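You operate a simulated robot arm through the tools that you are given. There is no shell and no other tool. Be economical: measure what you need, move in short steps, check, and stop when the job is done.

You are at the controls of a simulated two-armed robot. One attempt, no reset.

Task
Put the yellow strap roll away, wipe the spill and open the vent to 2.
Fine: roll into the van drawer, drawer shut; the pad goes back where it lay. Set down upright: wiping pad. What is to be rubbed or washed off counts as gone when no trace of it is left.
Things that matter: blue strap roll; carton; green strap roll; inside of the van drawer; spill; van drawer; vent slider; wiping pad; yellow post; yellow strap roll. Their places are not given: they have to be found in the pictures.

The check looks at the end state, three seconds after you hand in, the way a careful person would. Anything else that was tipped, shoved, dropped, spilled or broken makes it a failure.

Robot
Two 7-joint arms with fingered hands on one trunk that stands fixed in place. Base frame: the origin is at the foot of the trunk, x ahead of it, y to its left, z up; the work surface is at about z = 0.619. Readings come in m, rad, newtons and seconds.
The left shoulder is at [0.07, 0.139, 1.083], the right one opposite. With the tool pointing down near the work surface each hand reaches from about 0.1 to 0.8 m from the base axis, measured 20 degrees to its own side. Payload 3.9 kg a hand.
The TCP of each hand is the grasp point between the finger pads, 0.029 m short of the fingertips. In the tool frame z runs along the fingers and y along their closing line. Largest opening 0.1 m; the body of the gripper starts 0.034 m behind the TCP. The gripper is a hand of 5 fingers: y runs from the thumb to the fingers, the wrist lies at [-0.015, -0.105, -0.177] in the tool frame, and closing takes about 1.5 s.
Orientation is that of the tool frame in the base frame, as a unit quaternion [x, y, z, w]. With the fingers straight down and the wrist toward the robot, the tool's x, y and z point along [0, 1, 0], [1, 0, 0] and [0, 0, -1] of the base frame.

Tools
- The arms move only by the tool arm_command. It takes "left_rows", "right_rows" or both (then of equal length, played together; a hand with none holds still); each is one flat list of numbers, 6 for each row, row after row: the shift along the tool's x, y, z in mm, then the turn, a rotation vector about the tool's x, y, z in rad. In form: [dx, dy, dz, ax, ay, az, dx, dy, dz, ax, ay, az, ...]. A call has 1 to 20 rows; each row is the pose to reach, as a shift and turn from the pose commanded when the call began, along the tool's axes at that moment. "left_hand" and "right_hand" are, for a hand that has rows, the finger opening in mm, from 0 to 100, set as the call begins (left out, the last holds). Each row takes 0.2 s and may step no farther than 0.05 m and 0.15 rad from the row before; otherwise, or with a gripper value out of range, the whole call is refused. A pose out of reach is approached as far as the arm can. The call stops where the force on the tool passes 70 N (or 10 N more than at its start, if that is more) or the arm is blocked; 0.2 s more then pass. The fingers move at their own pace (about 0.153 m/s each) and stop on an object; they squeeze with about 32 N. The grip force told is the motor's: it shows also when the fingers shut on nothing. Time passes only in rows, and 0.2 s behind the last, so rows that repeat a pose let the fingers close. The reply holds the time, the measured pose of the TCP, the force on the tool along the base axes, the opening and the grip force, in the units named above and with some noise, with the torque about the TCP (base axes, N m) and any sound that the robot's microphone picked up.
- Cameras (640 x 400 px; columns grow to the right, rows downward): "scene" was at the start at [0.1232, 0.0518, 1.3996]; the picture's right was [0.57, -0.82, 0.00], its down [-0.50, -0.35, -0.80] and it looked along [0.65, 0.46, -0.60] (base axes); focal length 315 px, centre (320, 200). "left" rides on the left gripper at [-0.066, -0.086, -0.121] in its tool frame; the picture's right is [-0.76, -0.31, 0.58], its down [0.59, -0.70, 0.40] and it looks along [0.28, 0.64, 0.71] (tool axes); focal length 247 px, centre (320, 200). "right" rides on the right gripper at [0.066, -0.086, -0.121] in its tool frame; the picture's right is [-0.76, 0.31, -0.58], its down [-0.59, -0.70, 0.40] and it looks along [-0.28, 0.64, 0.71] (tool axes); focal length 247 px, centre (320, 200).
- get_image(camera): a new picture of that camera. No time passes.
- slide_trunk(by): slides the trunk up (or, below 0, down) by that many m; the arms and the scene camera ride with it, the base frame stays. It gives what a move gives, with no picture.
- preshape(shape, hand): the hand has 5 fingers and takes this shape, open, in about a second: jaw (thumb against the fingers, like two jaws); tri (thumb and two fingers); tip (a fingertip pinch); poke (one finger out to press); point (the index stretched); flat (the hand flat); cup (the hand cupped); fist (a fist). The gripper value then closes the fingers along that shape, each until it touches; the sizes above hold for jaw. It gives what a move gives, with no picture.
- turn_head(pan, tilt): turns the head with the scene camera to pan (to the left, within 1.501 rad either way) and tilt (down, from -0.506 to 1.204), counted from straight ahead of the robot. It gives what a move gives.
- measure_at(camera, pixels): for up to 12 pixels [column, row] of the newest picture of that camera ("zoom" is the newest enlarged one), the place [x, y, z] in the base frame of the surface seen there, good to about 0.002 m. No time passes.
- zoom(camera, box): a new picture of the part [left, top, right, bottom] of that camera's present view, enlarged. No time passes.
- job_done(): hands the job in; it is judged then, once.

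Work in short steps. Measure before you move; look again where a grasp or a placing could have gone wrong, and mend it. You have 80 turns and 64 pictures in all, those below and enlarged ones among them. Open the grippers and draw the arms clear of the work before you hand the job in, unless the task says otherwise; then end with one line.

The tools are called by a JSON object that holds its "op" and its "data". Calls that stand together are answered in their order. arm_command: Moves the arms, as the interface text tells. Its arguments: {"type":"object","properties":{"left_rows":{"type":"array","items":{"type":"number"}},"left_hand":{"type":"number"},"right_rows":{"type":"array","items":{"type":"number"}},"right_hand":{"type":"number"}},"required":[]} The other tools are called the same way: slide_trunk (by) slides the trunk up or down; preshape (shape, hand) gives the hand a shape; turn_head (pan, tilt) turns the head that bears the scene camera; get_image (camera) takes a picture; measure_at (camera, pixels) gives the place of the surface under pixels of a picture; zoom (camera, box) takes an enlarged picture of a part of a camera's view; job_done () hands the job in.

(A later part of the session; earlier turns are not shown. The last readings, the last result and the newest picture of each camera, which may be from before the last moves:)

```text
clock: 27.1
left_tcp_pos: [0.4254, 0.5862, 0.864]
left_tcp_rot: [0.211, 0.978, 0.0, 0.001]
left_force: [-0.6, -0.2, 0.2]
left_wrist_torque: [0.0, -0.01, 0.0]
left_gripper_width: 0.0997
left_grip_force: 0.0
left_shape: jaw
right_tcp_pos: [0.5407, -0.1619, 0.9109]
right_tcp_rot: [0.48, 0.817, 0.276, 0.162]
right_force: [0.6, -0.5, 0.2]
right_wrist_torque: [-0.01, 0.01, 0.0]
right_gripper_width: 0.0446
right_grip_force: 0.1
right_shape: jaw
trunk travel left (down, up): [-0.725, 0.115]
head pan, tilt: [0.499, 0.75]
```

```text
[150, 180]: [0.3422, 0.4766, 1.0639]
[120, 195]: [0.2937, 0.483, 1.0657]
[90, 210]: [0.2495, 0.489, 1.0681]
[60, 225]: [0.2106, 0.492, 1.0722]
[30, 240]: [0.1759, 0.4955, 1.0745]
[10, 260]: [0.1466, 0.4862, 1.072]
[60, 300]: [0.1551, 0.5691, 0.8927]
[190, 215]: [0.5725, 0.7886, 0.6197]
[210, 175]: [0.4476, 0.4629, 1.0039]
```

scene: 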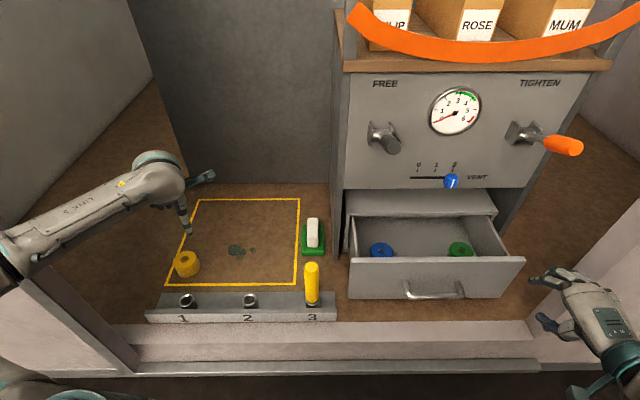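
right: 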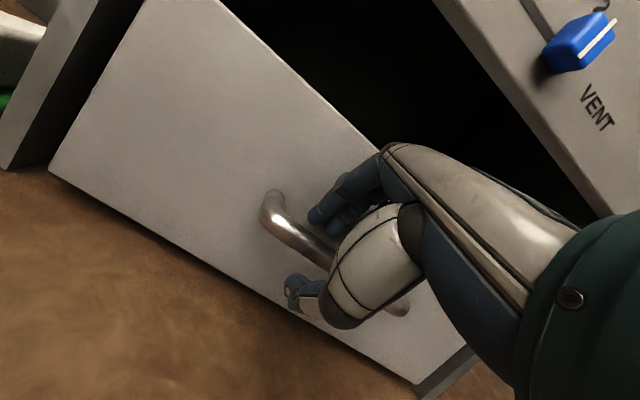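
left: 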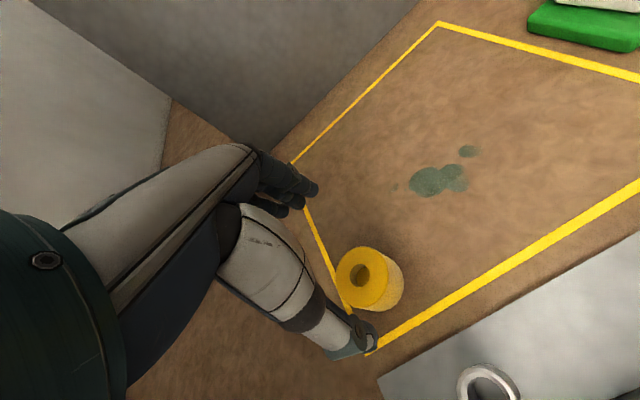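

Margin to the post is small. Raising the trunk straightens the arm and reduces the elbow flare, so I raise it 0.11 m.

{"op": "slide_trunk", "data": {"by": 0.11}}

{"op": "arm_command", "data": {"left_rows": [0, 0, 30, 0, 0, -0.12, 0, 0, 60, 0, 0, -0.24, 0, 0, 90, 0, 0, -0.34, 0, 0, 120, 0, 0, -0.34, 0, 0, 150, 0, 0, -0.34, 0, 0, 180, 0, 0, -0.34, 0, 0, 180, 0, 0, -0.34]}}

{"op": "get_image", "data": {"camera": "scene"}}

{"op": "measure_at", "data": {"camera": "scene", "pixels": [[150, 180], [120, 195], [90, 210], [60, 225], [30, 240], [90, 240], [60, 250], [30, 265], [10, 240]]}}

```text
clock: 28.5
left_tcp_pos: [0.4262, 0.586, 0.9756]
left_tcp_rot: [0.211, 0.977, 0.0, 0.001]
left_force: [-0.8, -0.1, -0.5]
left_wrist_torque: [0.01, -0.02, 0.0]
left_gripper_width: 0.1002
left_grip_force: 0.1
left_shape: jaw
right_tcp_pos: [0.5414, -0.164, 1.0201]
right_tcp_rot: [0.479, 0.817, 0.276, 0.163]
right_force: [-0.1, 0.0, 0.3]
right_wrist_torque: [0.0, 0.01, 0.04]
right_gripper_width: 0.0448
right_grip_force: 0.0
right_shape: jaw
trunk travel left (down, up): [-0.835, 0.005]
head pan, tilt: [0.499, 0.75]
```

```text
clock: 30.1
left_tcp_pos: [0.4274, 0.5864, 0.7955]
left_tcp_rot: [0.043, 0.999, -0.001, 0.001]
left_force: [0.2, -0.1, 0.0]
left_wrist_torque: [0.0, 0.04, -0.01]
left_gripper_width: 0.1
left_grip_force: 0.1
left_shape: jaw
right_tcp_pos: [0.5397, -0.1637, 1.0198]
right_tcp_rot: [0.48, 0.817, 0.275, 0.162]
right_force: [-0.2, -0.3, -1.2]
right_wrist_torque: [0.01, -0.02, 0.02]
right_gripper_width: 0.0447
right_grip_force: 0.1
right_shape: jaw
trunk travel left (down, up): [-0.835, 0.005]
head pan, tilt: [0.499, 0.75]
```

```text
31 pictures are left
```

scene: 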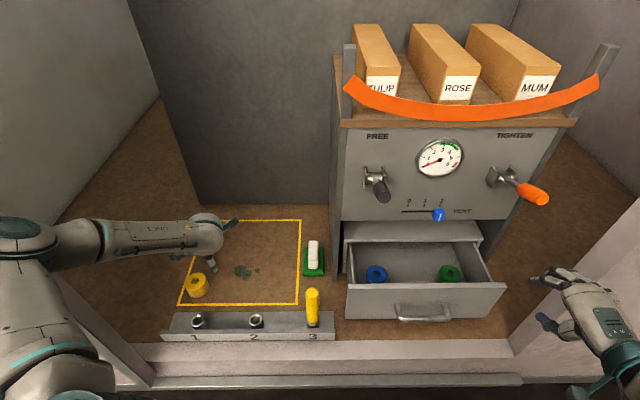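

```text
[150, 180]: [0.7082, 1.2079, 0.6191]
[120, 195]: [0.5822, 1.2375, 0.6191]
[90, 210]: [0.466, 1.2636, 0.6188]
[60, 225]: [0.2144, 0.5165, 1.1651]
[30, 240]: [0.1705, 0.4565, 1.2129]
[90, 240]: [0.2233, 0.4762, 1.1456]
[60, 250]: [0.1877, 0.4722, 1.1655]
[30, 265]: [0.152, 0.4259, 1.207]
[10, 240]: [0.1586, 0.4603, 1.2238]
```

The elbow is now up at (0.16,0.46,1.21), clear of the post. I shift over the roll and lower partway.

{"op": "arm_command", "data": {"left_rows": [8, 10, 10, 0, 0, 0, 16, 20, 20, 0, 0, 0, 24, 30, 30, 0, 0, 0, 24, 38, 40, 0, 0, 0, 24, 38, 55, 0, 0, 0, 24, 38, 55, 0, 0, 0]}}

{"op": "get_image", "data": {"camera": "left"}}

{"op": "get_image", "data": {"camera": "scene"}}

```text
clock: 31.5
left_tcp_pos: [0.4042, 0.6266, 0.74]
left_tcp_rot: [0.043, 0.999, -0.001, 0.0]
left_force: [-0.1, -0.5, 0.3]
left_wrist_torque: [-0.03, 0.03, 0.01]
left_gripper_width: 0.0997
left_grip_force: 0.0
left_shape: jaw
right_tcp_pos: [0.5403, -0.1635, 1.0214]
right_tcp_rot: [0.48, 0.817, 0.276, 0.162]
right_force: [0.7, 0.0, -0.3]
right_wrist_torque: [0.01, -0.02, 0.02]
right_gripper_width: 0.0446
right_grip_force: 0.1
right_shape: jaw
trunk travel left (down, up): [-0.835, 0.005]
head pan, tilt: [0.499, 0.75]
```

```text
30 pictures are left
```

left: 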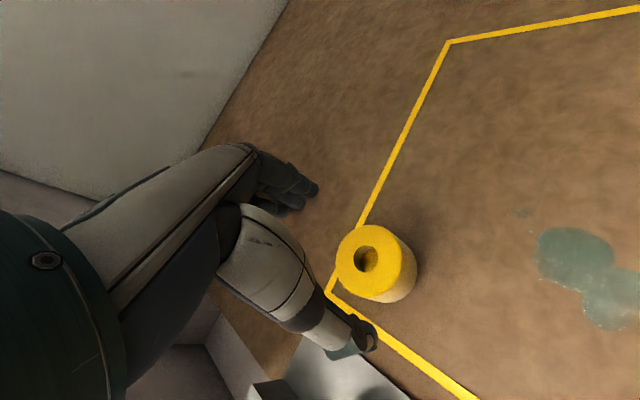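

```text
29 pictures are left
```

scene: 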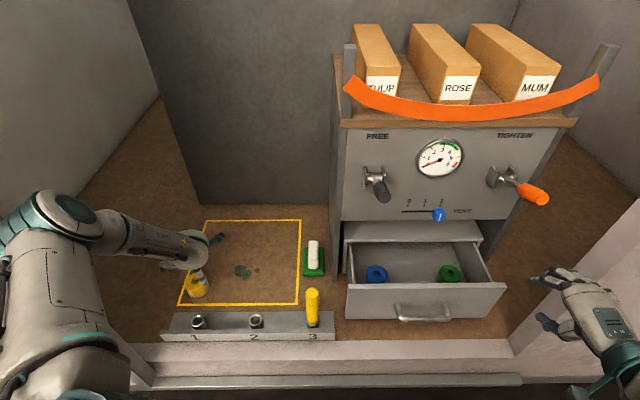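

The elbow stays clear. I measure the roll's rim in the left image to centre on it.

{"op": "measure_at", "data": {"camera": "left", "pixels": [[340, 262], [400, 262], [365, 230], [375, 292], [395, 240], [350, 285]]}}

```text
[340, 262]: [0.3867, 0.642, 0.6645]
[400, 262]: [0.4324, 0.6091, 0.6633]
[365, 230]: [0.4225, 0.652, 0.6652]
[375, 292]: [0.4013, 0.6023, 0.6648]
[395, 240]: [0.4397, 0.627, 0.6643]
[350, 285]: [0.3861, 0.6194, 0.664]
```

The roll centre is about (0.411,0.627), diameter about 60 mm. I shift 7 mm and descend to TCP z≈0.655.

{"op": "arm_command", "data": {"left_rows": [-7, 0, 15, 0, 0, 0, -7, 0, 35, 0, 0, 0, -7, 0, 55, 0, 0, 0, -7, 0, 70, 0, 0, 0, -7, 0, 80, 0, 0, 0, -7, 0, 84, 0, 0, 0, -7, 0, 84, 0, 0, 0]}}

{"op": "get_image", "data": {"camera": "left"}}

```text
clock: 33.1
left_tcp_pos: [0.4131, 0.6258, 0.6563]
left_tcp_rot: [0.043, 0.999, -0.001, 0.001]
left_force: [0.3, -0.4, -0.6]
left_wrist_torque: [0.01, 0.02, 0.02]
left_gripper_width: 0.0997
left_grip_force: 0.1
left_shape: jaw
right_tcp_pos: [0.5406, -0.1639, 1.0213]
right_tcp_rot: [0.479, 0.817, 0.276, 0.161]
right_force: [0.4, 0.3, 0.1]
right_wrist_torque: [0.0, 0.04, 0.01]
right_gripper_width: 0.0447
right_grip_force: 0.0
right_shape: jaw
trunk travel left (down, up): [-0.835, 0.005]
head pan, tilt: [0.499, 0.75]
```

```text
28 pictures are left
```

left: 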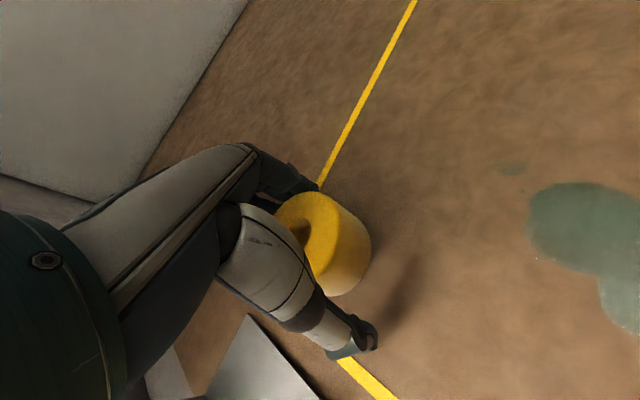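

The roll is between thumb and fingers, so I close and then lift 60 mm.

{"op": "arm_command", "data": {"left_rows": [0, 0, 0, 0, 0, 0, 0, 0, 0, 0, 0, 0, 0, 0, 0, 0, 0, 0, 0, 0, 0, 0, 0, 0, 0, 0, 0, 0, 0, 0, 0, 0, 0, 0, 0, 0, 0, 0, 0, 0, 0, 0, 0, 0, 0, 0, 0, 0, 0, 0, -10, 0, 0, 0, 0, 0, -25, 0, 0, 0, 0, 0, -45, 0, 0, 0, 0, 0, -65, 0, 0, 0, 0, 0, -65, 0, 0, 0], "left_hand": 30}}

{"op": "get_image", "data": {"camera": "left"}}

```text
clock: 35.9
left_tcp_pos: [0.4129, 0.6254, 0.7213]
left_tcp_rot: [0.042, 0.999, -0.001, 0.001]
left_force: [-0.3, 0.5, -2.1]
left_wrist_torque: [-0.01, 0.04, 0.02]
left_gripper_width: 0.0556
left_grip_force: 31.3
left_shape: jaw
right_tcp_pos: [0.5409, -0.1623, 1.0205]
right_tcp_rot: [0.479, 0.817, 0.276, 0.161]
right_force: [0.2, 0.4, 0.7]
right_wrist_torque: [0.01, 0.0, 0.04]
right_gripper_width: 0.0448
right_grip_force: 0.1
right_shape: jaw
trunk travel left (down, up): [-0.835, 0.005]
head pan, tilt: [0.499, 0.75]
```

```text
27 pictures are left
```

left: 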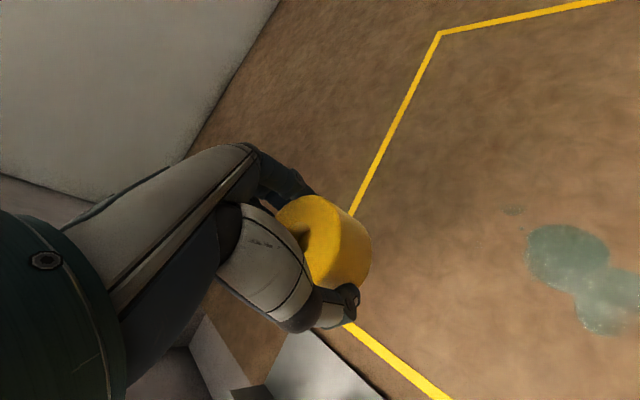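

The roll is held (opening 56 mm, 31 N). Before transporting I measure the FREE and TIGHTEN crank tips and the post so I can avoid them.

{"op": "measure_at", "data": {"camera": "scene", "pixels": [[381, 192], [375, 172], [535, 195], [546, 200], [312, 292], [312, 320], [420, 308]]}}

{"op": "arm_command", "data": {"left_rows": [0, 0, -35, 0, 0, 0.14, 0, 0, -70, 0, 0, 0.28, 0, -10, -105, 0, 0, 0.42, 0, -30, -140, 0, 0, 0.56, -15, -60, -170, 0, 0, 0.7, -30, -95, -195, 0, 0, 0.84, -45, -130, -210, 0, 0, 0.98, -60, -165, -210, 0, 0, 1.05, -60, -165, -210, 0, 0, 1.05]}}

{"op": "get_image", "data": {"camera": "scene"}}

```text
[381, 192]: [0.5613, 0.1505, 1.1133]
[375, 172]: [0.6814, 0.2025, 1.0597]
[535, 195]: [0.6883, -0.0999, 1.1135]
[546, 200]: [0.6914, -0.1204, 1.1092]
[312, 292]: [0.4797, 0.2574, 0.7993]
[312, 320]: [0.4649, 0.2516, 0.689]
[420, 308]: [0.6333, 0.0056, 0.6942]
```

```text
clock: 37.9
left_tcp_pos: [0.4566, 0.4554, 0.9322]
left_tcp_rot: [0.539, 0.842, 0.0, 0.001]
left_force: [0.3, 0.6, -2.0]
left_wrist_torque: [0.01, -0.04, 0.0]
left_gripper_width: 0.0552
left_grip_force: 32.1
left_shape: jaw
right_tcp_pos: [0.5415, -0.1642, 1.0213]
right_tcp_rot: [0.48, 0.817, 0.276, 0.163]
right_force: [-0.2, 0.8, -0.4]
right_wrist_torque: [-0.02, -0.01, 0.02]
right_gripper_width: 0.0445
right_grip_force: 0.1
right_shape: jaw
trunk travel left (down, up): [-0.835, 0.005]
head pan, tilt: [0.499, 0.75]
```

```text
26 pictures are left
```

scene: 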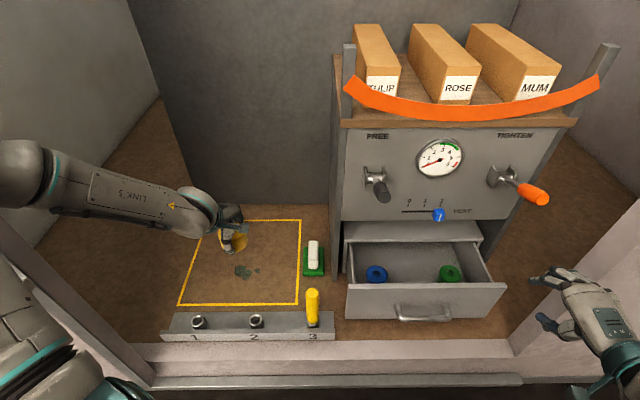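

The cranks stick out a lot (FREE tip at n≈0.56, z≈1.1), so I want more drawer opening for a safe placement. The right hand retraces its path to the handle while the left holds the roll.

{"op": "arm_command", "data": {"right_rows": [16, -11, 28, 0, 0, 0, 33, -22, 56, 0, 0, 0, 49, -33, 84, 0, 0, 0, 65, -43, 112, 0, 0, 0, 82, -54, 140, 0, 0, 0, 98, -65, 168, 0, 0, 0, 115, -76, 196, 0, 0, 0, 131, -87, 223, 0, 0, 0, 131, -87, 243, 0, 0, 0, 131, -87, 263, 0, 0, 0, 131, -87, 280, 0, 0, 0, 131, -87, 294, 0, 0, 0, 131, -87, 303, 0, 0, 0, 131, -87, 303, 0, 0, 0], "right_hand": 42}}

{"op": "get_image", "data": {"camera": "right"}}

```text
clock: 40.9
left_tcp_pos: [0.457, 0.4556, 0.9324]
left_tcp_rot: [0.538, 0.843, 0.0, 0.001]
left_force: [0.0, 0.2, -2.5]
left_wrist_torque: [0.01, -0.02, 0.01]
left_gripper_width: 0.0554
left_grip_force: 32.3
left_shape: jaw
right_tcp_pos: [0.576, 0.007, 0.7273]
right_tcp_rot: [0.479, 0.818, 0.276, 0.161]
right_force: [0.2, -1.2, 0.1]
right_wrist_torque: [0.0, 0.03, 0.01]
right_gripper_width: 0.0424
right_grip_force: 0.1
right_shape: jaw
trunk travel left (down, up): [-0.835, 0.005]
head pan, tilt: [0.499, 0.75]
```

```text
25 pictures are left
```

right: 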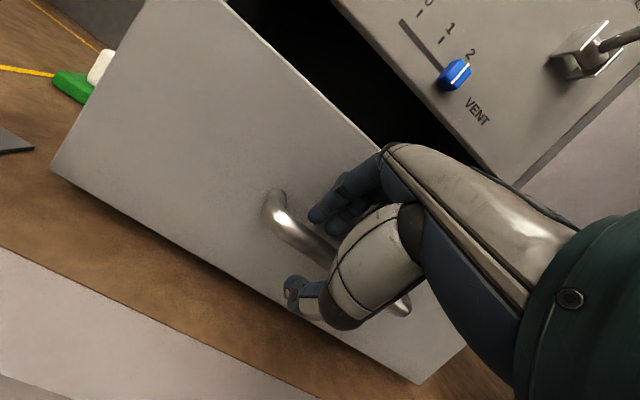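

The bar is again inside the jaw. I close and pull 60 mm further.

{"op": "arm_command", "data": {"right_rows": [0, 0, 0, 0, 0, 0, 0, 0, 0, 0, 0, 0, 0, 0, 0, 0, 0, 0, 0, 0, 0, 0, 0, 0, 0, 0, 0, 0, 0, 0, 0, 0, 0, 0, 0, 0, 0, -8, -6, 0, 0, 0, 0, -16, -12, 0, 0, 0, 0, -24, -18, 0, 0, 0, 0, -32, -24, 0, 0, 0, 0, -40, -30, 0, 0, 0, 0, -48, -36, 0, 0, 0, 0, -48, -36, 0, 0, 0], "right_hand": 0}}

{"op": "get_image", "data": {"camera": "scene"}}

```text
clock: 43.7
left_tcp_pos: [0.4581, 0.4555, 0.9309]
left_tcp_rot: [0.538, 0.843, -0.001, 0.0]
left_force: [-0.4, -0.1, -2.8]
left_wrist_torque: [-0.03, 0.03, -0.01]
left_gripper_width: 0.0555
left_grip_force: 32.5
left_shape: jaw
right_tcp_pos: [0.5247, -0.0225, 0.7263]
right_tcp_rot: [0.479, 0.818, 0.276, 0.161]
right_force: [3.0, -2.7, -3.4]
right_wrist_torque: [-0.19, -0.07, 0.08]
right_gripper_width: 0.0059
right_grip_force: 31.9
right_shape: jaw
trunk travel left (down, up): [-0.835, 0.005]
head pan, tilt: [0.499, 0.75]
```

```text
24 pictures are left
```

scene: 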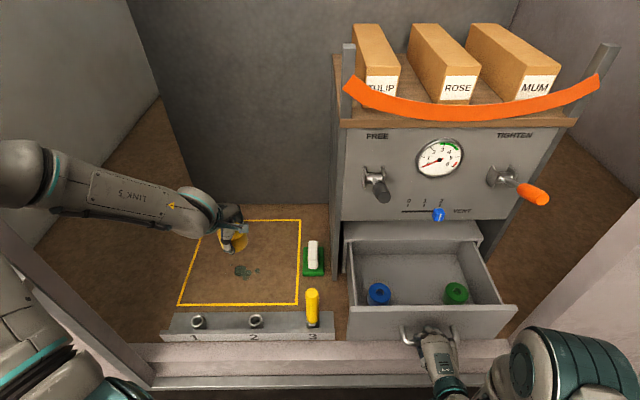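

The drawer now gives about 180 mm of opening. I release and retract the right hand to the right again.

{"op": "arm_command", "data": {"right_rows": [0, 0, 0, 0, 0, 0, 0, 0, 0, 0, 0, 0, 0, 0, 0, 0, 0, 0, 0, 0, -20, 0, 0, 0, 0, 0, -45, 0, 0, 0, 0, 0, -80, 0, 0, 0, -20, 0, -100, 0, 0, 0, -50, 0, -120, 0, 0, 0, -85, 0, -135, 0, 0, 0, -120, 0, -145, 0, 0, 0, -155, 0, -150, 0, 0, 0, -190, 0, -150, 0, 0, 0, -190, 0, -150, 0, 0, 0], "right_hand": 45}}

{"op": "zoom", "data": {"camera": "scene", "box": [330, 200, 522, 320]}}

{"op": "measure_at", "data": {"camera": "zoom", "pixels": [[162, 288], [125, 300], [195, 300], [420, 285], [385, 295], [455, 295], [300, 250], [300, 300], [300, 355], [300, 80], [70, 250], [560, 250]]}}

```text
clock: 46.5
left_tcp_pos: [0.457, 0.4569, 0.9319]
left_tcp_rot: [0.538, 0.843, 0.001, 0.002]
left_force: [0.0, 0.6, -2.3]
left_wrist_torque: [-0.05, 0.02, 0.01]
left_gripper_width: 0.0558
left_grip_force: 31.6
left_shape: jaw
right_tcp_pos: [0.5391, -0.2323, 0.8471]
right_tcp_rot: [0.479, 0.818, 0.274, 0.161]
right_force: [-1.2, 0.5, 0.4]
right_wrist_torque: [-0.02, 0.0, 0.02]
right_gripper_width: 0.0446
right_grip_force: 0.0
right_shape: jaw
trunk travel left (down, up): [-0.835, 0.005]
head pan, tilt: [0.499, 0.75]
```

```text
3.33 times, centred on (426, 260) of scene
```

zoom: 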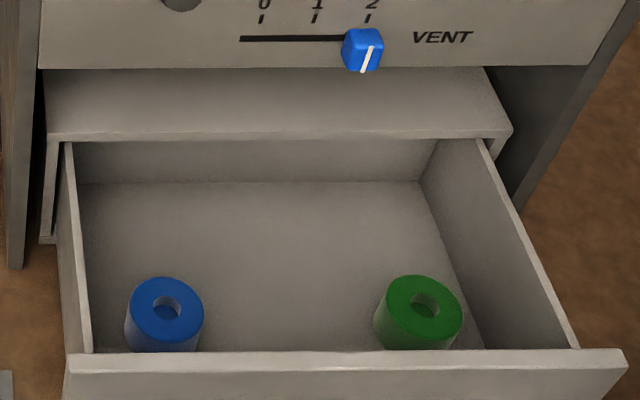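

```text
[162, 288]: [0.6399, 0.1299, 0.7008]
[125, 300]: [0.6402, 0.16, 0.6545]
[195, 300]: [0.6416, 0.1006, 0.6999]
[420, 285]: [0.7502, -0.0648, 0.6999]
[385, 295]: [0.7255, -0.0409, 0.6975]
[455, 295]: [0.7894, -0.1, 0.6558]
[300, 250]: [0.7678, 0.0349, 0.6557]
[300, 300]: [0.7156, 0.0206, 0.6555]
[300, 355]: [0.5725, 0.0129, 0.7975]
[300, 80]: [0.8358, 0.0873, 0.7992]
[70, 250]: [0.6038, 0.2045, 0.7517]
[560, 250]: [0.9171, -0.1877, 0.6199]
```

Target spot is (0.698,0.033). I carry the roll in front of the drawer at z≈0.90, passing over the post and outside the cranks.

{"op": "arm_command", "data": {"left_rows": [-41, -8, 3, 0, 0, 0, -83, -17, 5, 0, 0, 0, -124, -25, 8, 0, 0, 0, -165, -33, 11, 0, 0, 0, -207, -41, 13, 0, 0, 0, -248, -50, 16, 0, 0, 0, -290, -58, 19, 0, 0, 0, -331, -66, 21, 0, 0, 0, -372, -75, 24, 0, 0, 0, -414, -83, 27, 0, 0, 0, -455, -91, 29, 0, 0, 0, -496, -99.5, 32, 0, 0, 0, -496, -99.5, 32, 0, 0, 0]}}

{"op": "get_image", "data": {"camera": "scene"}}

```text
clock: 49.3
left_tcp_pos: [0.5811, -0.031, 0.9057]
left_tcp_rot: [0.53, 0.848, -0.007, 0.005]
left_force: [1.1, -0.1, -1.4]
left_wrist_torque: [0.0, -0.01, -0.04]
left_gripper_width: 0.0556
left_grip_force: 31.9
left_shape: jaw
right_tcp_pos: [0.5393, -0.2323, 0.8454]
right_tcp_rot: [0.48, 0.817, 0.275, 0.162]
right_force: [0.2, -0.9, 0.6]
right_wrist_torque: [0.01, -0.01, -0.01]
right_gripper_width: 0.0449
right_grip_force: 0.0
right_shape: jaw
trunk travel left (down, up): [-0.835, 0.005]
head pan, tilt: [0.499, 0.75]
```

```text
22 pictures are left
```

scene: 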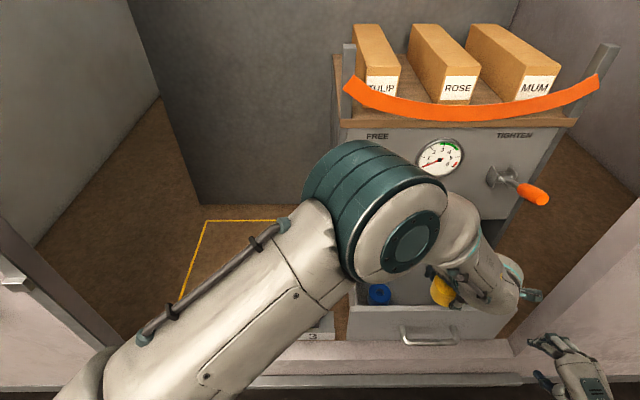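

The elbow hangs over the cabinet front, so I measure its position relative to the FREE crank before going on.

{"op": "measure_at", "data": {"camera": "scene", "pixels": [[370, 150], [330, 170], [410, 240], [470, 225], [490, 270], [515, 280], [440, 200], [300, 250], [440, 290]]}}

{"op": "get_image", "data": {"camera": "left"}}

```text
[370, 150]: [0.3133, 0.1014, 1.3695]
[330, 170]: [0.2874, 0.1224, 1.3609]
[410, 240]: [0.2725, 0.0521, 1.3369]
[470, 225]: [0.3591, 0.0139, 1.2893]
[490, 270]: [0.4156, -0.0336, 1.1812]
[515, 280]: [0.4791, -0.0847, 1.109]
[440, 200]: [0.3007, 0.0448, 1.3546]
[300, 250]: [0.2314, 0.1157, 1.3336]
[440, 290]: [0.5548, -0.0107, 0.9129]
```

```text
21 pictures are left
```

left: 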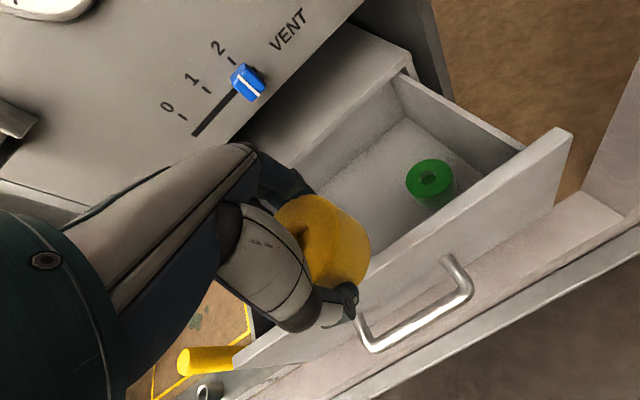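

The elbow (0.3,0.08,1.33) is far from the cranks. I move forward over the open drawer at z≈0.86.

{"op": "arm_command", "data": {"left_rows": [2, 25, 0, 0, 0, 0, 4, 50, 10, 0, 0, 0, 6, 75, 20, 0, 0, 0, 8, 100, 30, 0, 0, 0, 10, 125, 37, 0, 0, 0, 10.4, 139.7, 40, 0, 0, 0, 10.4, 139.7, 40, 0, 0, 0]}}

{"op": "get_image", "data": {"camera": "left"}}

{"op": "get_image", "data": {"camera": "scene"}}

```text
clock: 50.9
left_tcp_pos: [0.6976, 0.0316, 0.8595]
left_tcp_rot: [0.538, 0.843, 0.0, 0.002]
left_force: [0.2, -0.1, -1.6]
left_wrist_torque: [0.05, 0.01, -0.04]
left_gripper_width: 0.0554
left_grip_force: 32.0
left_shape: jaw
right_tcp_pos: [0.5389, -0.2324, 0.8466]
right_tcp_rot: [0.479, 0.817, 0.277, 0.161]
right_force: [-1.0, -0.8, -0.6]
right_wrist_torque: [-0.04, -0.01, -0.02]
right_gripper_width: 0.0446
right_grip_force: 0.0
right_shape: jaw
trunk travel left (down, up): [-0.835, 0.005]
head pan, tilt: [0.499, 0.75]
```

```text
20 pictures are left
```

left: 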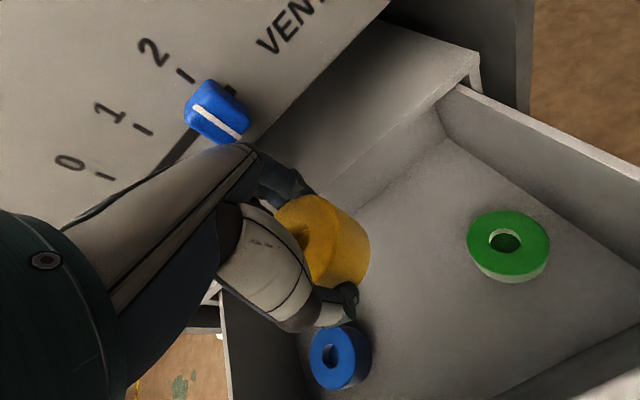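

```text
19 pictures are left
```

scene: 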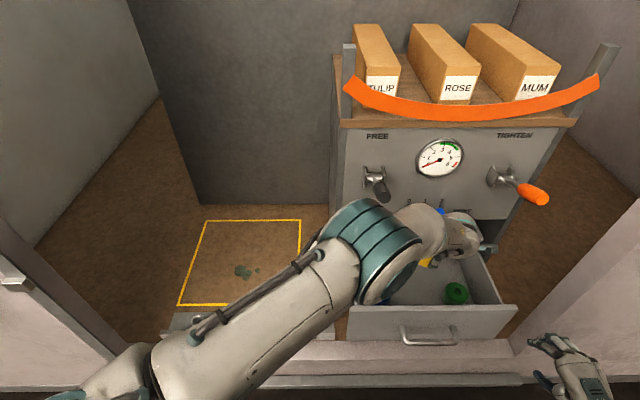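

The hand is close to the vent knob, so I back off 10 mm and then lower into the drawer.

{"op": "arm_command", "data": {"left_rows": [0, -6, 0, 0, 0, 0, 0, -12, 10, 0, 0, 0, 0, -12, 35, 0, 0, 0, 0, -12, 60, 0, 0, 0, 0, -12, 85, 0, 0, 0, 0, -12, 110, 0, 0, 0, 0, -12, 130, 0, 0, 0, 0, -12, 145, 0, 0, 0, 0, -12, 155, 0, 0, 0, 0, -12, 155, 0, 0, 0]}}

{"op": "get_image", "data": {"camera": "left"}}

```text
clock: 53.1
left_tcp_pos: [0.6846, 0.0329, 0.7231]
left_tcp_rot: [0.538, 0.843, 0.0, 0.001]
left_force: [0.3, 0.3, -2.3]
left_wrist_torque: [0.01, -0.01, 0.0]
left_gripper_width: 0.0555
left_grip_force: 32.2
left_shape: jaw
left hand out of reach, approached as far as the arm can: row 8, 9, 10
right_tcp_pos: [0.54, -0.2325, 0.8468]
right_tcp_rot: [0.479, 0.817, 0.275, 0.163]
right_force: [-0.3, 0.1, 0.1]
right_wrist_torque: [0.02, 0.02, -0.04]
right_gripper_width: 0.0446
right_grip_force: 0.0
right_shape: jaw
trunk travel left (down, up): [-0.835, 0.005]
head pan, tilt: [0.499, 0.75]
```

```text
18 pictures are left
```

left: 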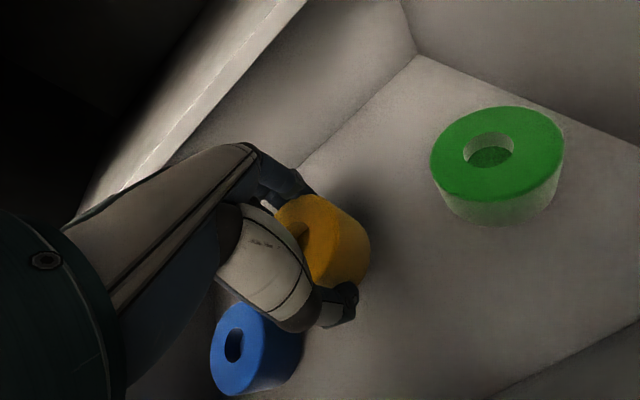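

The arm is at full stretch with TCP at 0.723, so I lower the trunk 27 mm to set the roll down.

{"op": "slide_trunk", "data": {"by": -0.027}}

{"op": "zoom", "data": {"camera": "left", "box": [200, 120, 440, 400]}}

```text
clock: 53.8
left_tcp_pos: [0.6839, 0.0313, 0.6971]
left_tcp_rot: [0.538, 0.843, -0.001, 0.001]
left_force: [-0.1, -0.4, -1.3]
left_wrist_torque: [0.0, -0.04, -0.01]
left_gripper_width: 0.0555
left_grip_force: 31.9
left_shape: jaw
right_tcp_pos: [0.5393, -0.2319, 0.8195]
right_tcp_rot: [0.479, 0.818, 0.276, 0.162]
right_force: [0.5, -0.2, -0.3]
right_wrist_torque: [0.0, -0.01, -0.01]
right_gripper_width: 0.0447
right_grip_force: 0.1
right_shape: jaw
trunk travel left (down, up): [-0.808, 0.032]
head pan, tilt: [0.499, 0.75]
```

```text
1.43 times, centred on (320, 260) of left
```

zoom: 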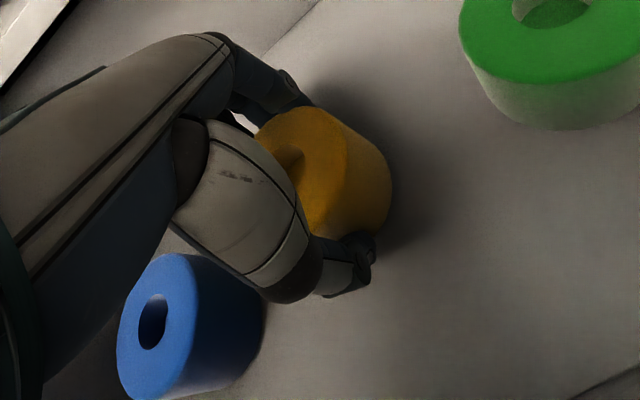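

The roll is about 4 mm above the floor. I lower the trunk 4 mm more, then open to 80 mm and rise with both the arm and trunk.

{"op": "slide_trunk", "data": {"by": -0.004}}

{"op": "arm_command", "data": {"left_rows": [0, 0, 0, 0, 0, 0, 0, 0, 0, 0, 0, 0, 0, 0, 0, 0, 0, 0, 0, 0, 0, 0, 0, 0, 0, 0, 0, 0, 0, 0, 0, 0, -15, 0, 0, 0, 0, 0, -35, 0, 0, 0, 0, 0, -60, 0, 0, 0, 0, 0, -95, 0, 0, 0, 0, 0, -130, 0, 0, 0, 0, 0, -130, 0, 0, 0], "left_hand": 80}}

{"op": "get_image", "data": {"camera": "left"}}

```text
clock: 54.4
left_tcp_pos: [0.6854, 0.0309, 0.6912]
left_tcp_rot: [0.538, 0.843, 0.0, 0.002]
left_force: [-0.2, -0.1, -1.1]
left_wrist_torque: [-0.03, 0.01, -0.03]
left_gripper_width: 0.0556
left_grip_force: 32.3
left_shape: jaw
right_tcp_pos: [0.5402, -0.2325, 0.8165]
right_tcp_rot: [0.48, 0.817, 0.275, 0.162]
right_force: [0.0, 0.5, 0.6]
right_wrist_torque: [0.01, 0.0, -0.01]
right_gripper_width: 0.0448
right_grip_force: 0.0
right_shape: jaw
trunk travel left (down, up): [-0.804, 0.036]
head pan, tilt: [0.499, 0.75]
```

```text
clock: 56.8
left_tcp_pos: [0.6839, 0.0318, 0.8221]
left_tcp_rot: [0.538, 0.843, 0.0, 0.001]
left_force: [-0.3, 0.5, 0.1]
left_wrist_torque: [0.0, 0.02, 0.0]
left_gripper_width: 0.0794
left_grip_force: 0.0
left_shape: jaw
right_tcp_pos: [0.541, -0.2313, 0.8153]
right_tcp_rot: [0.48, 0.817, 0.276, 0.162]
right_force: [0.3, -0.5, 0.0]
right_wrist_torque: [0.01, -0.02, -0.03]
right_gripper_width: 0.0446
right_grip_force: 0.1
right_shape: jaw
trunk travel left (down, up): [-0.804, 0.036]
head pan, tilt: [0.499, 0.75]
```

```text
16 pictures are left
```

left: 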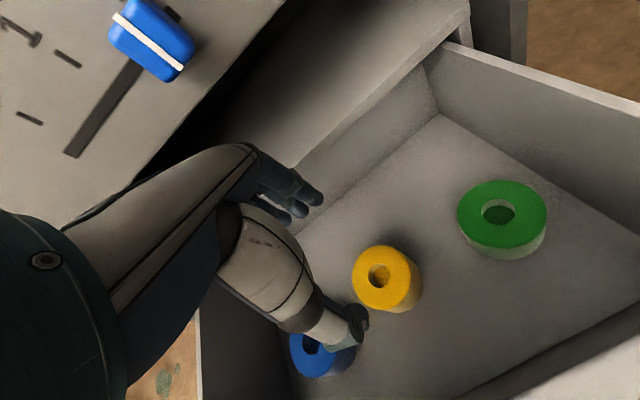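

The yellow roll sits flat between the other two. I raise the left hand over the drawer front, back out, and swing left toward the pad area.

{"op": "arm_command", "data": {"left_rows": [0, -5, -20, 0, 0, 0, 0, -10, -40, 0, 0, 0, 0, -50, -45, 0, 0, 0, 0, -95, -50, 0, 0, 0, 0, -140, -50, 0, 0, 0, 30, -150, -60, 0, 0, 0, 75, -150, -70, 0, 0, 0, 120, -150, -80, 0, 0, 0, 165, -150, -85, 0, 0, 0, 210, -145, -90, 0, 0, 0, 255, -125, -95, 0, 0, 0, 300, -100, -100, 0, 0, 0, 343, -75, -105, 0, 0, 0, 385, -50, -108, 0, 0, 0, 385, -50, -108, 0, 0, 0]}}

{"op": "get_image", "data": {"camera": "scene"}}

```text
refused: row 12 steps farther than a row can; nothing moved
```

```text
15 pictures are left
```

scene: 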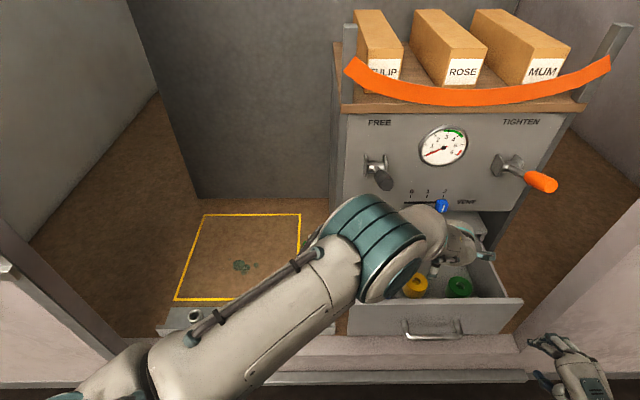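

One step was slightly too long, so I resend with shorter steps.

{"op": "arm_command", "data": {"left_rows": [0, -5, -20, 0, 0, 0, 0, -10, -40, 0, 0, 0, 0, -50, -45, 0, 0, 0, 0, -95, -50, 0, 0, 0, 0, -140, -50, 0, 0, 0, 30, -150, -60, 0, 0, 0, 75, -150, -70, 0, 0, 0, 120, -150, -80, 0, 0, 0, 165, -150, -85, 0, 0, 0, 208, -145, -90, 0, 0, 0, 248, -128, -95, 0, 0, 0, 286, -108, -98, 0, 0, 0, 324, -86, -101, 0, 0, 0, 360, -62, -104, 0, 0, 0, 385, -50, -106, 0, 0, 0, 385, -50, -106, 0, 0, 0]}}

```text
clock: 58.4
left_tcp_pos: [0.4809, 0.0403, 0.8278]
left_tcp_rot: [0.517, 0.853, -0.055, -0.055]
left_force: [0.3, 0.8, 1.0]
left_wrist_torque: [0.01, 0.03, -0.01]
left_gripper_width: 0.08
left_grip_force: 0.0
left_shape: jaw
right_tcp_pos: [0.5411, -0.2321, 0.8154]
right_tcp_rot: [0.478, 0.818, 0.275, 0.161]
right_force: [-0.7, -0.2, 0.6]
right_wrist_torque: [0.03, 0.0, 0.01]
right_gripper_width: 0.0445
right_grip_force: 0.1
right_shape: jaw
trunk travel left (down, up): [-0.804, 0.036]
head pan, tilt: [0.499, 0.75]
stopped in row 8 (left hand): the arm was blocked; the commanded pose is now the measured one
```

The arm was blocked in row 8, so I look to see what it touches.

{"op": "get_image", "data": {"camera": "scene"}}

{"op": "get_image", "data": {"camera": "left"}}

```text
14 pictures are left
```

scene: 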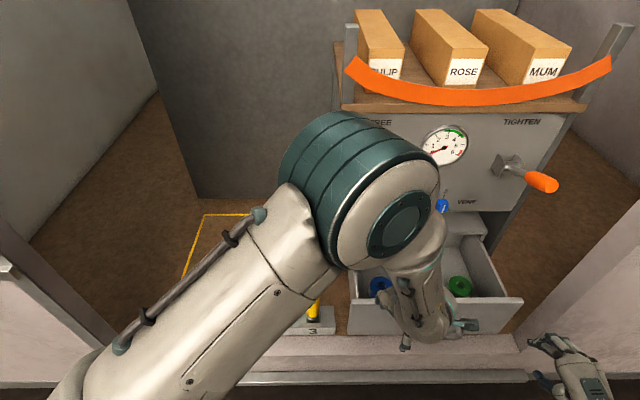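

```text
13 pictures are left
```

left: 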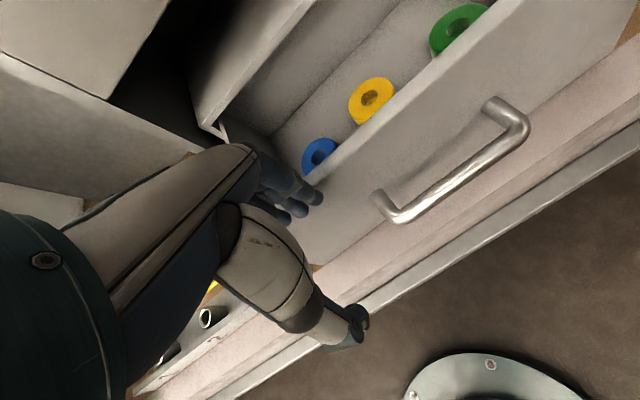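

The elbow folded up near the head, which is probably the block. The rolls are undisturbed, so I go forward again, level the hand, and return along the line used before (further from the body).

{"op": "arm_command", "data": {"left_rows": [6, 23, -28, -0.05, 0, 0, 12, 46, -56, -0.1, 0, 0, 17.6, 68, -83, -0.151, 0, 0, 58, 78, -86, -0.151, 0, 0, 99, 87, -90, -0.151, 0, 0, 140, 97, -93, -0.151, 0, 0, 180, 106, -96, -0.151, 0, 0, 221, 116, -100, -0.151, 0, 0, 262, 126, -103, -0.151, 0, 0, 303, 135, -106, -0.151, 0, 0, 343, 145, -110, -0.151, 0, 0, 384, 154, -113, -0.151, 0, 0, 384, 154, -113, -0.151, 0, 0]}}

```text
clock: 61.2
left_tcp_pos: [0.458, 0.4548, 0.93]
left_tcp_rot: [0.521, 0.853, 0.012, -0.016]
left_force: [0.2, 0.4, 0.1]
left_wrist_torque: [-0.02, 0.0, 0.0]
left_gripper_width: 0.08
left_grip_force: 0.2
left_shape: jaw
right_tcp_pos: [0.5409, -0.2321, 0.8153]
right_tcp_rot: [0.48, 0.817, 0.276, 0.161]
right_force: [0.9, -0.3, -0.1]
right_wrist_torque: [0.02, -0.03, 0.0]
right_gripper_width: 0.0447
right_grip_force: 0.0
right_shape: jaw
trunk travel left (down, up): [-0.804, 0.036]
head pan, tilt: [0.499, 0.75]
```

The left hand is clear with the drawer intact. The right hand now goes back to the handle.

{"op": "arm_command", "data": {"right_rows": [40, 3, 9, 0, 0, 0, 80, 6, 18, 0, 0, 0, 120, 10, 27, 0, 0, 0, 160, 13, 36, 0, 0, 0, 191, 16, 44, 0, 0, 0, 191, 16, 65, 0, 0, 0, 191, 16, 85, 0, 0, 0, 191, 16, 102, 0, 0, 0, 191, 16, 116, 0, 0, 0, 191, 16, 124, 0, 0, 0, 191, 16, 124, 0, 0, 0], "right_hand": 42}}

{"op": "get_image", "data": {"camera": "right"}}

```text
clock: 63.6
left_tcp_pos: [0.4574, 0.4561, 0.9297]
left_tcp_rot: [0.521, 0.853, 0.011, -0.016]
left_force: [0.5, 0.0, 0.1]
left_wrist_torque: [-0.01, 0.02, 0.01]
left_gripper_width: 0.0799
left_grip_force: 0.0
left_shape: jaw
right_tcp_pos: [0.5239, -0.0232, 0.7272]
right_tcp_rot: [0.479, 0.817, 0.276, 0.162]
right_force: [0.4, 0.5, -0.2]
right_wrist_torque: [0.0, 0.01, -0.04]
right_gripper_width: 0.0425
right_grip_force: 0.1
right_shape: jaw
trunk travel left (down, up): [-0.804, 0.036]
head pan, tilt: [0.499, 0.75]
```

```text
12 pictures are left
```

right: 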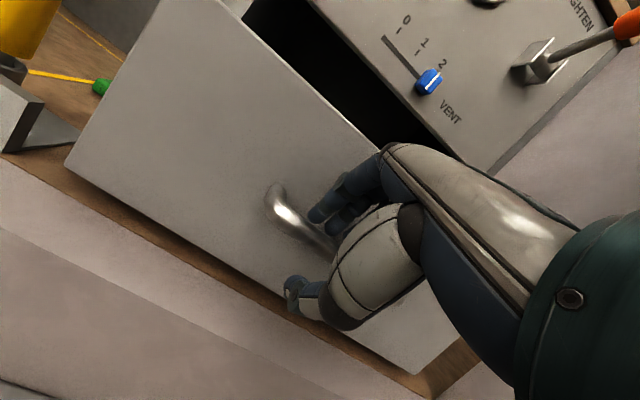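

The bar is in the jaw again. I grip and push the drawer in 192 mm at a steady pace.

{"op": "arm_command", "data": {"right_rows": [0, 0, 0, 0, 0, 0, 0, 0, 0, 0, 0, 0, 0, 0, 0, 0, 0, 0, 0, 0, 0, 0, 0, 0, 0, 0, 0, 0, 0, 0, 0, 0, 0, 0, 0, 0, 0, 11, 8.4, 0, 0, 0, 0, 22, 16.8, 0, 0, 0, 0, 33, 25.2, 0, 0, 0, 0, 44, 33.6, 0, 0, 0, 0, 55, 42, 0, 0, 0, 0, 66, 50.3, 0, 0, 0, 0, 77, 58.7, 0, 0, 0, 0, 88, 67.1, 0, 0, 0, 0, 99, 75.5, 0, 0, 0, 0, 110, 83.9, 0, 0, 0, 0, 121, 92.3, 0, 0, 0, 0, 132, 100.7, 0, 0, 0, 0, 143, 109, 0, 0, 0, 0, 152, 116, 0, 0, 0], "right_hand": 0}}

```text
clock: 67.8
left_tcp_pos: [0.4555, 0.4548, 0.9319]
left_tcp_rot: [0.52, 0.854, 0.011, -0.016]
left_force: [-1.1, 1.0, -0.1]
left_wrist_torque: [0.0, -0.02, 0.03]
left_gripper_width: 0.0799
left_grip_force: 0.3
left_shape: jaw
right_tcp_pos: [0.6883, 0.07, 0.7271]
right_tcp_rot: [0.479, 0.818, 0.277, 0.162]
right_force: [-3.5, 1.0, 0.4]
right_wrist_torque: [-0.1, -0.06, 0.12]
right_gripper_width: 0.0114
right_grip_force: 32.1
right_shape: jaw
trunk travel left (down, up): [-0.804, 0.036]
head pan, tilt: [0.499, 0.75]
```

About 10 mm remain compared with the original closed position. I push up to 16 mm more, which stops on contact.

{"op": "arm_command", "data": {"right_rows": [0, 3, 2.3, 0, 0, 0, 0, 6, 4.6, 0, 0, 0, 0, 9, 6.9, 0, 0, 0, 0, 12, 9.2, 0, 0, 0, 0, 14, 10.7, 0, 0, 0, 0, 14, 10.7, 0, 0, 0]}}

{"op": "get_image", "data": {"camera": "scene"}}

{"op": "measure_at", "data": {"camera": "scene", "pixels": [[365, 265], [365, 290], [480, 268], [490, 275], [400, 250], [460, 248], [375, 275]]}}

```text
clock: 69.2
left_tcp_pos: [0.4563, 0.454, 0.9332]
left_tcp_rot: [0.52, 0.854, 0.012, -0.016]
left_force: [0.6, -0.5, 0.2]
left_wrist_torque: [-0.01, 0.0, 0.03]
left_gripper_width: 0.0798
left_grip_force: 0.1
left_shape: jaw
right_tcp_pos: [0.7011, 0.0772, 0.7217]
right_tcp_rot: [0.48, 0.819, 0.272, 0.159]
right_force: [-25.1, -15.6, -15.2]
right_wrist_torque: [-0.15, 0.29, -0.02]
right_gripper_width: 0.0127
right_grip_force: 32.0
right_shape: jaw
trunk travel left (down, up): [-0.804, 0.036]
head pan, tilt: [0.499, 0.75]
```

```text
11 pictures are left
```

scene: 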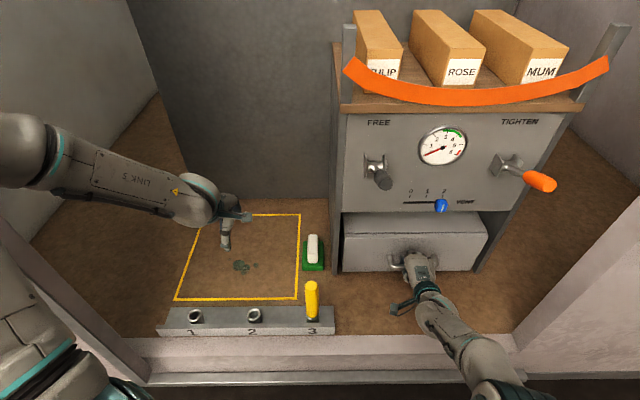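

```text
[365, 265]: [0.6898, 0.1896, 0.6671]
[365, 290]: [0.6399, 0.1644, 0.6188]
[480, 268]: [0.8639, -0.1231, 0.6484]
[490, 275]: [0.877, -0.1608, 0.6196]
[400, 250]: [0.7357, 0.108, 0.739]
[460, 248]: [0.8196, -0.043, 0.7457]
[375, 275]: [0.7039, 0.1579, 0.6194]
```

The drawer front is back at n≈0.695, the same as originally, so it is shut. I release and retract the right hand, and measure the pad from the current picture.

{"op": "measure_at", "data": {"camera": "scene", "pixels": [[313, 237], [309, 248], [316, 248], [313, 256], [313, 261], [303, 268], [322, 268], [306, 243], [321, 243], [304, 256], [322, 256]]}}

{"op": "arm_command", "data": {"right_rows": [0, -6, -5, 0, 0, 0, 0, -6, -5, 0, 0, 0, 0, -6, -5, 0, 0, 0, 0, -6, -5, 0, 0, 0, 0, -6, -25, 0, 0, 0, 0, -6, -50, 0, 0, 0, 0, -6, -85, 0, 0, 0, 0, -20, -120, 0, 0, 0, -20, -40, -150, 0, 0, 0, -55, -60, -170, 0, 0, 0, -90, -80, -185, 0, 0, 0, -125, -95, -195, 0, 0, 0, -160, -105, -200, 0, 0, 0, -160, -105, -200, 0, 0, 0], "right_hand": 45}}

{"op": "zoom", "data": {"camera": "scene", "box": [210, 200, 370, 300]}}

{"op": "measure_at", "data": {"camera": "zoom", "pixels": [[411, 140], [395, 195], [430, 195], [411, 235], [412, 190], [375, 275], [450, 275], [384, 165], [440, 165], [90, 250], [160, 245]]}}

```text
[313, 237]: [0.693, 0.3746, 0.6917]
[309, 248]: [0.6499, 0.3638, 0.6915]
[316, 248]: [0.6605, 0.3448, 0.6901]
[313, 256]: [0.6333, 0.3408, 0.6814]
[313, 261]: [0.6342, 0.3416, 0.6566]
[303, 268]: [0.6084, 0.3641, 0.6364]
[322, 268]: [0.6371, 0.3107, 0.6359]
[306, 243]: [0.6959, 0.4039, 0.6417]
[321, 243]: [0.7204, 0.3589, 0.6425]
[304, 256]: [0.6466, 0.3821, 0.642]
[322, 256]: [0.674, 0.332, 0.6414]
```

```text
clock: 72.2
left_tcp_pos: [0.4573, 0.4571, 0.9289]
left_tcp_rot: [0.521, 0.854, 0.012, -0.015]
left_force: [-0.7, 0.5, -0.4]
left_wrist_torque: [-0.03, 0.01, 0.04]
left_gripper_width: 0.08
left_grip_force: 0.1
left_shape: jaw
right_tcp_pos: [0.6033, -0.1594, 0.8251]
right_tcp_rot: [0.48, 0.817, 0.276, 0.162]
right_force: [-0.1, -0.4, -0.2]
right_wrist_torque: [-0.03, 0.0, 0.0]
right_gripper_width: 0.0447
right_grip_force: 0.0
right_shape: jaw
trunk travel left (down, up): [-0.804, 0.036]
head pan, tilt: [0.499, 0.75]
```

```text
4.00 times, centred on (290, 250) of scene
```

zoom: 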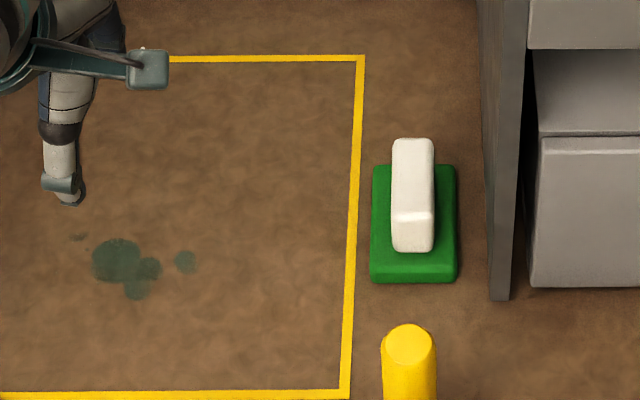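

```text
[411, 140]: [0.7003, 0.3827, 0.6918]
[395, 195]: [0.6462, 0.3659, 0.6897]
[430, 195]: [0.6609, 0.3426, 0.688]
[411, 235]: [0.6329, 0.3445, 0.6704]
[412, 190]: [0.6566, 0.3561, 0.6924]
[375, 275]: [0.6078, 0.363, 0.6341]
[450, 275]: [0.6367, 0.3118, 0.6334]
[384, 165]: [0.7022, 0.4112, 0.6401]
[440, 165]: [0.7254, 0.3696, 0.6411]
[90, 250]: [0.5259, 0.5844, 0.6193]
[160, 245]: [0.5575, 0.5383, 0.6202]
```

The pad is centred at (0.668,0.363), its long axis along n, handle about 78×28 mm with top z=0.69. I lower the trunk a bit for reach and bring the left hand above it, levelled.

{"op": "slide_trunk", "data": {"by": -0.045}}

{"op": "arm_command", "data": {"left_rows": [-31, 24, 10, 0, -0.01, -0.01, -62, 48, 25, 0, -0.02, -0.02, -93, 72, 40, 0, -0.038, -0.035, -124, 96, 55, 0, -0.038, -0.035, -155, 120, 68, 0, -0.038, -0.035, -185, 143.7, 78, 0, -0.038, -0.035, -185, 143.7, 78, 0, -0.038, -0.035], "left_hand": 100}}

{"op": "get_image", "data": {"camera": "left"}}

```text
clock: 73.0
left_tcp_pos: [0.4571, 0.4551, 0.8859]
left_tcp_rot: [0.521, 0.854, 0.011, -0.016]
left_force: [0.1, 0.5, 0.2]
left_wrist_torque: [0.01, -0.01, 0.02]
left_gripper_width: 0.08
left_grip_force: 0.0
left_shape: jaw
right_tcp_pos: [0.6037, -0.1591, 0.7799]
right_tcp_rot: [0.48, 0.816, 0.276, 0.162]
right_force: [0.1, -0.3, 0.6]
right_wrist_torque: [0.01, 0.0, -0.03]
right_gripper_width: 0.0447
right_grip_force: 0.0
right_shape: jaw
trunk travel left (down, up): [-0.759, 0.081]
head pan, tilt: [0.499, 0.75]
```

```text
clock: 74.7
left_tcp_pos: [0.6693, 0.3622, 0.8014]
left_tcp_rot: [0.506, 0.863, 0.001, 0.001]
left_force: [0.2, 0.2, 0.3]
left_wrist_torque: [0.0, -0.03, 0.03]
left_gripper_width: 0.0998
left_grip_force: 0.0
left_shape: jaw
right_tcp_pos: [0.6029, -0.1597, 0.7806]
right_tcp_rot: [0.479, 0.818, 0.276, 0.162]
right_force: [0.6, -0.3, 0.3]
right_wrist_torque: [-0.02, -0.01, -0.05]
right_gripper_width: 0.0448
right_grip_force: 0.0
right_shape: jaw
trunk travel left (down, up): [-0.759, 0.081]
head pan, tilt: [0.499, 0.75]
```

```text
9 pictures are left
```

left: 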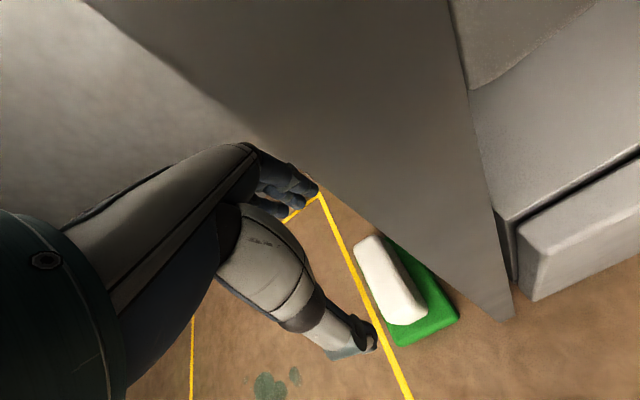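

The pose is exact. I descend to TCP z≈0.677, with fingertips just above the green base.

{"op": "arm_command", "data": {"left_rows": [0, 0, 25, 0, 0, 0, 0, 0, 50, 0, 0, 0, 0, 0, 75, 0, 0, 0, 0, 0, 95, 0, 0, 0, 0, 0, 110, 0, 0, 0, 0, 0, 119, 0, 0, 0, 0, 0, 124, 0, 0, 0, 0, 0, 124, 0, 0, 0]}}

{"op": "zoom", "data": {"camera": "left", "box": [220, 120, 460, 380]}}

```text
clock: 76.5
left_tcp_pos: [0.6688, 0.3593, 0.6784]
left_tcp_rot: [0.505, 0.863, 0.002, 0.002]
left_force: [1.1, -0.4, 7.9]
left_wrist_torque: [0.01, -0.08, 0.03]
left_gripper_width: 0.1
left_grip_force: 0.1
left_shape: jaw
right_tcp_pos: [0.6032, -0.1592, 0.7798]
right_tcp_rot: [0.478, 0.817, 0.277, 0.161]
right_force: [-0.1, -0.8, 0.1]
right_wrist_torque: [0.02, 0.0, -0.02]
right_gripper_width: 0.0449
right_grip_force: 0.1
right_shape: jaw
trunk travel left (down, up): [-0.759, 0.081]
head pan, tilt: [0.499, 0.75]
```

```text
1.54 times, centred on (340, 250) of left
```

zoom: 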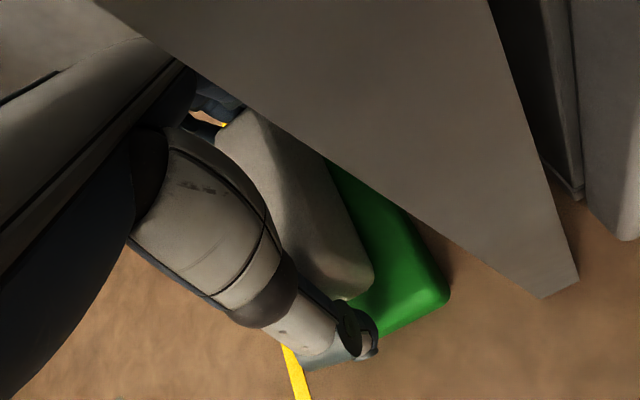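

There is a light 8 N contact. I raise 3 mm and close on the handle.

{"op": "arm_command", "data": {"left_rows": [0, 0, -3, 0, 0, 0, 0, 0, -3, 0, 0, 0, 0, 0, -3, 0, 0, 0, 0, 0, -3, 0, 0, 0, 0, 0, -3, 0, 0, 0, 0, 0, -3, 0, 0, 0, 0, 0, -3, 0, 0, 0], "left_hand": 50}}

```text
clock: 78.0
left_tcp_pos: [0.6683, 0.3601, 0.6798]
left_tcp_rot: [0.507, 0.862, 0.002, 0.0]
left_force: [-0.4, 0.8, -0.6]
left_wrist_torque: [-0.07, 0.01, -0.01]
left_gripper_width: 0.0864
left_grip_force: 31.6
left_shape: jaw
right_tcp_pos: [0.6047, -0.1589, 0.7799]
right_tcp_rot: [0.48, 0.817, 0.276, 0.162]
right_force: [0.8, -0.4, 0.5]
right_wrist_torque: [0.0, -0.02, 0.0]
right_gripper_width: 0.0445
right_grip_force: 0.1
right_shape: jaw
trunk travel left (down, up): [-0.759, 0.081]
head pan, tilt: [0.499, 0.75]
```

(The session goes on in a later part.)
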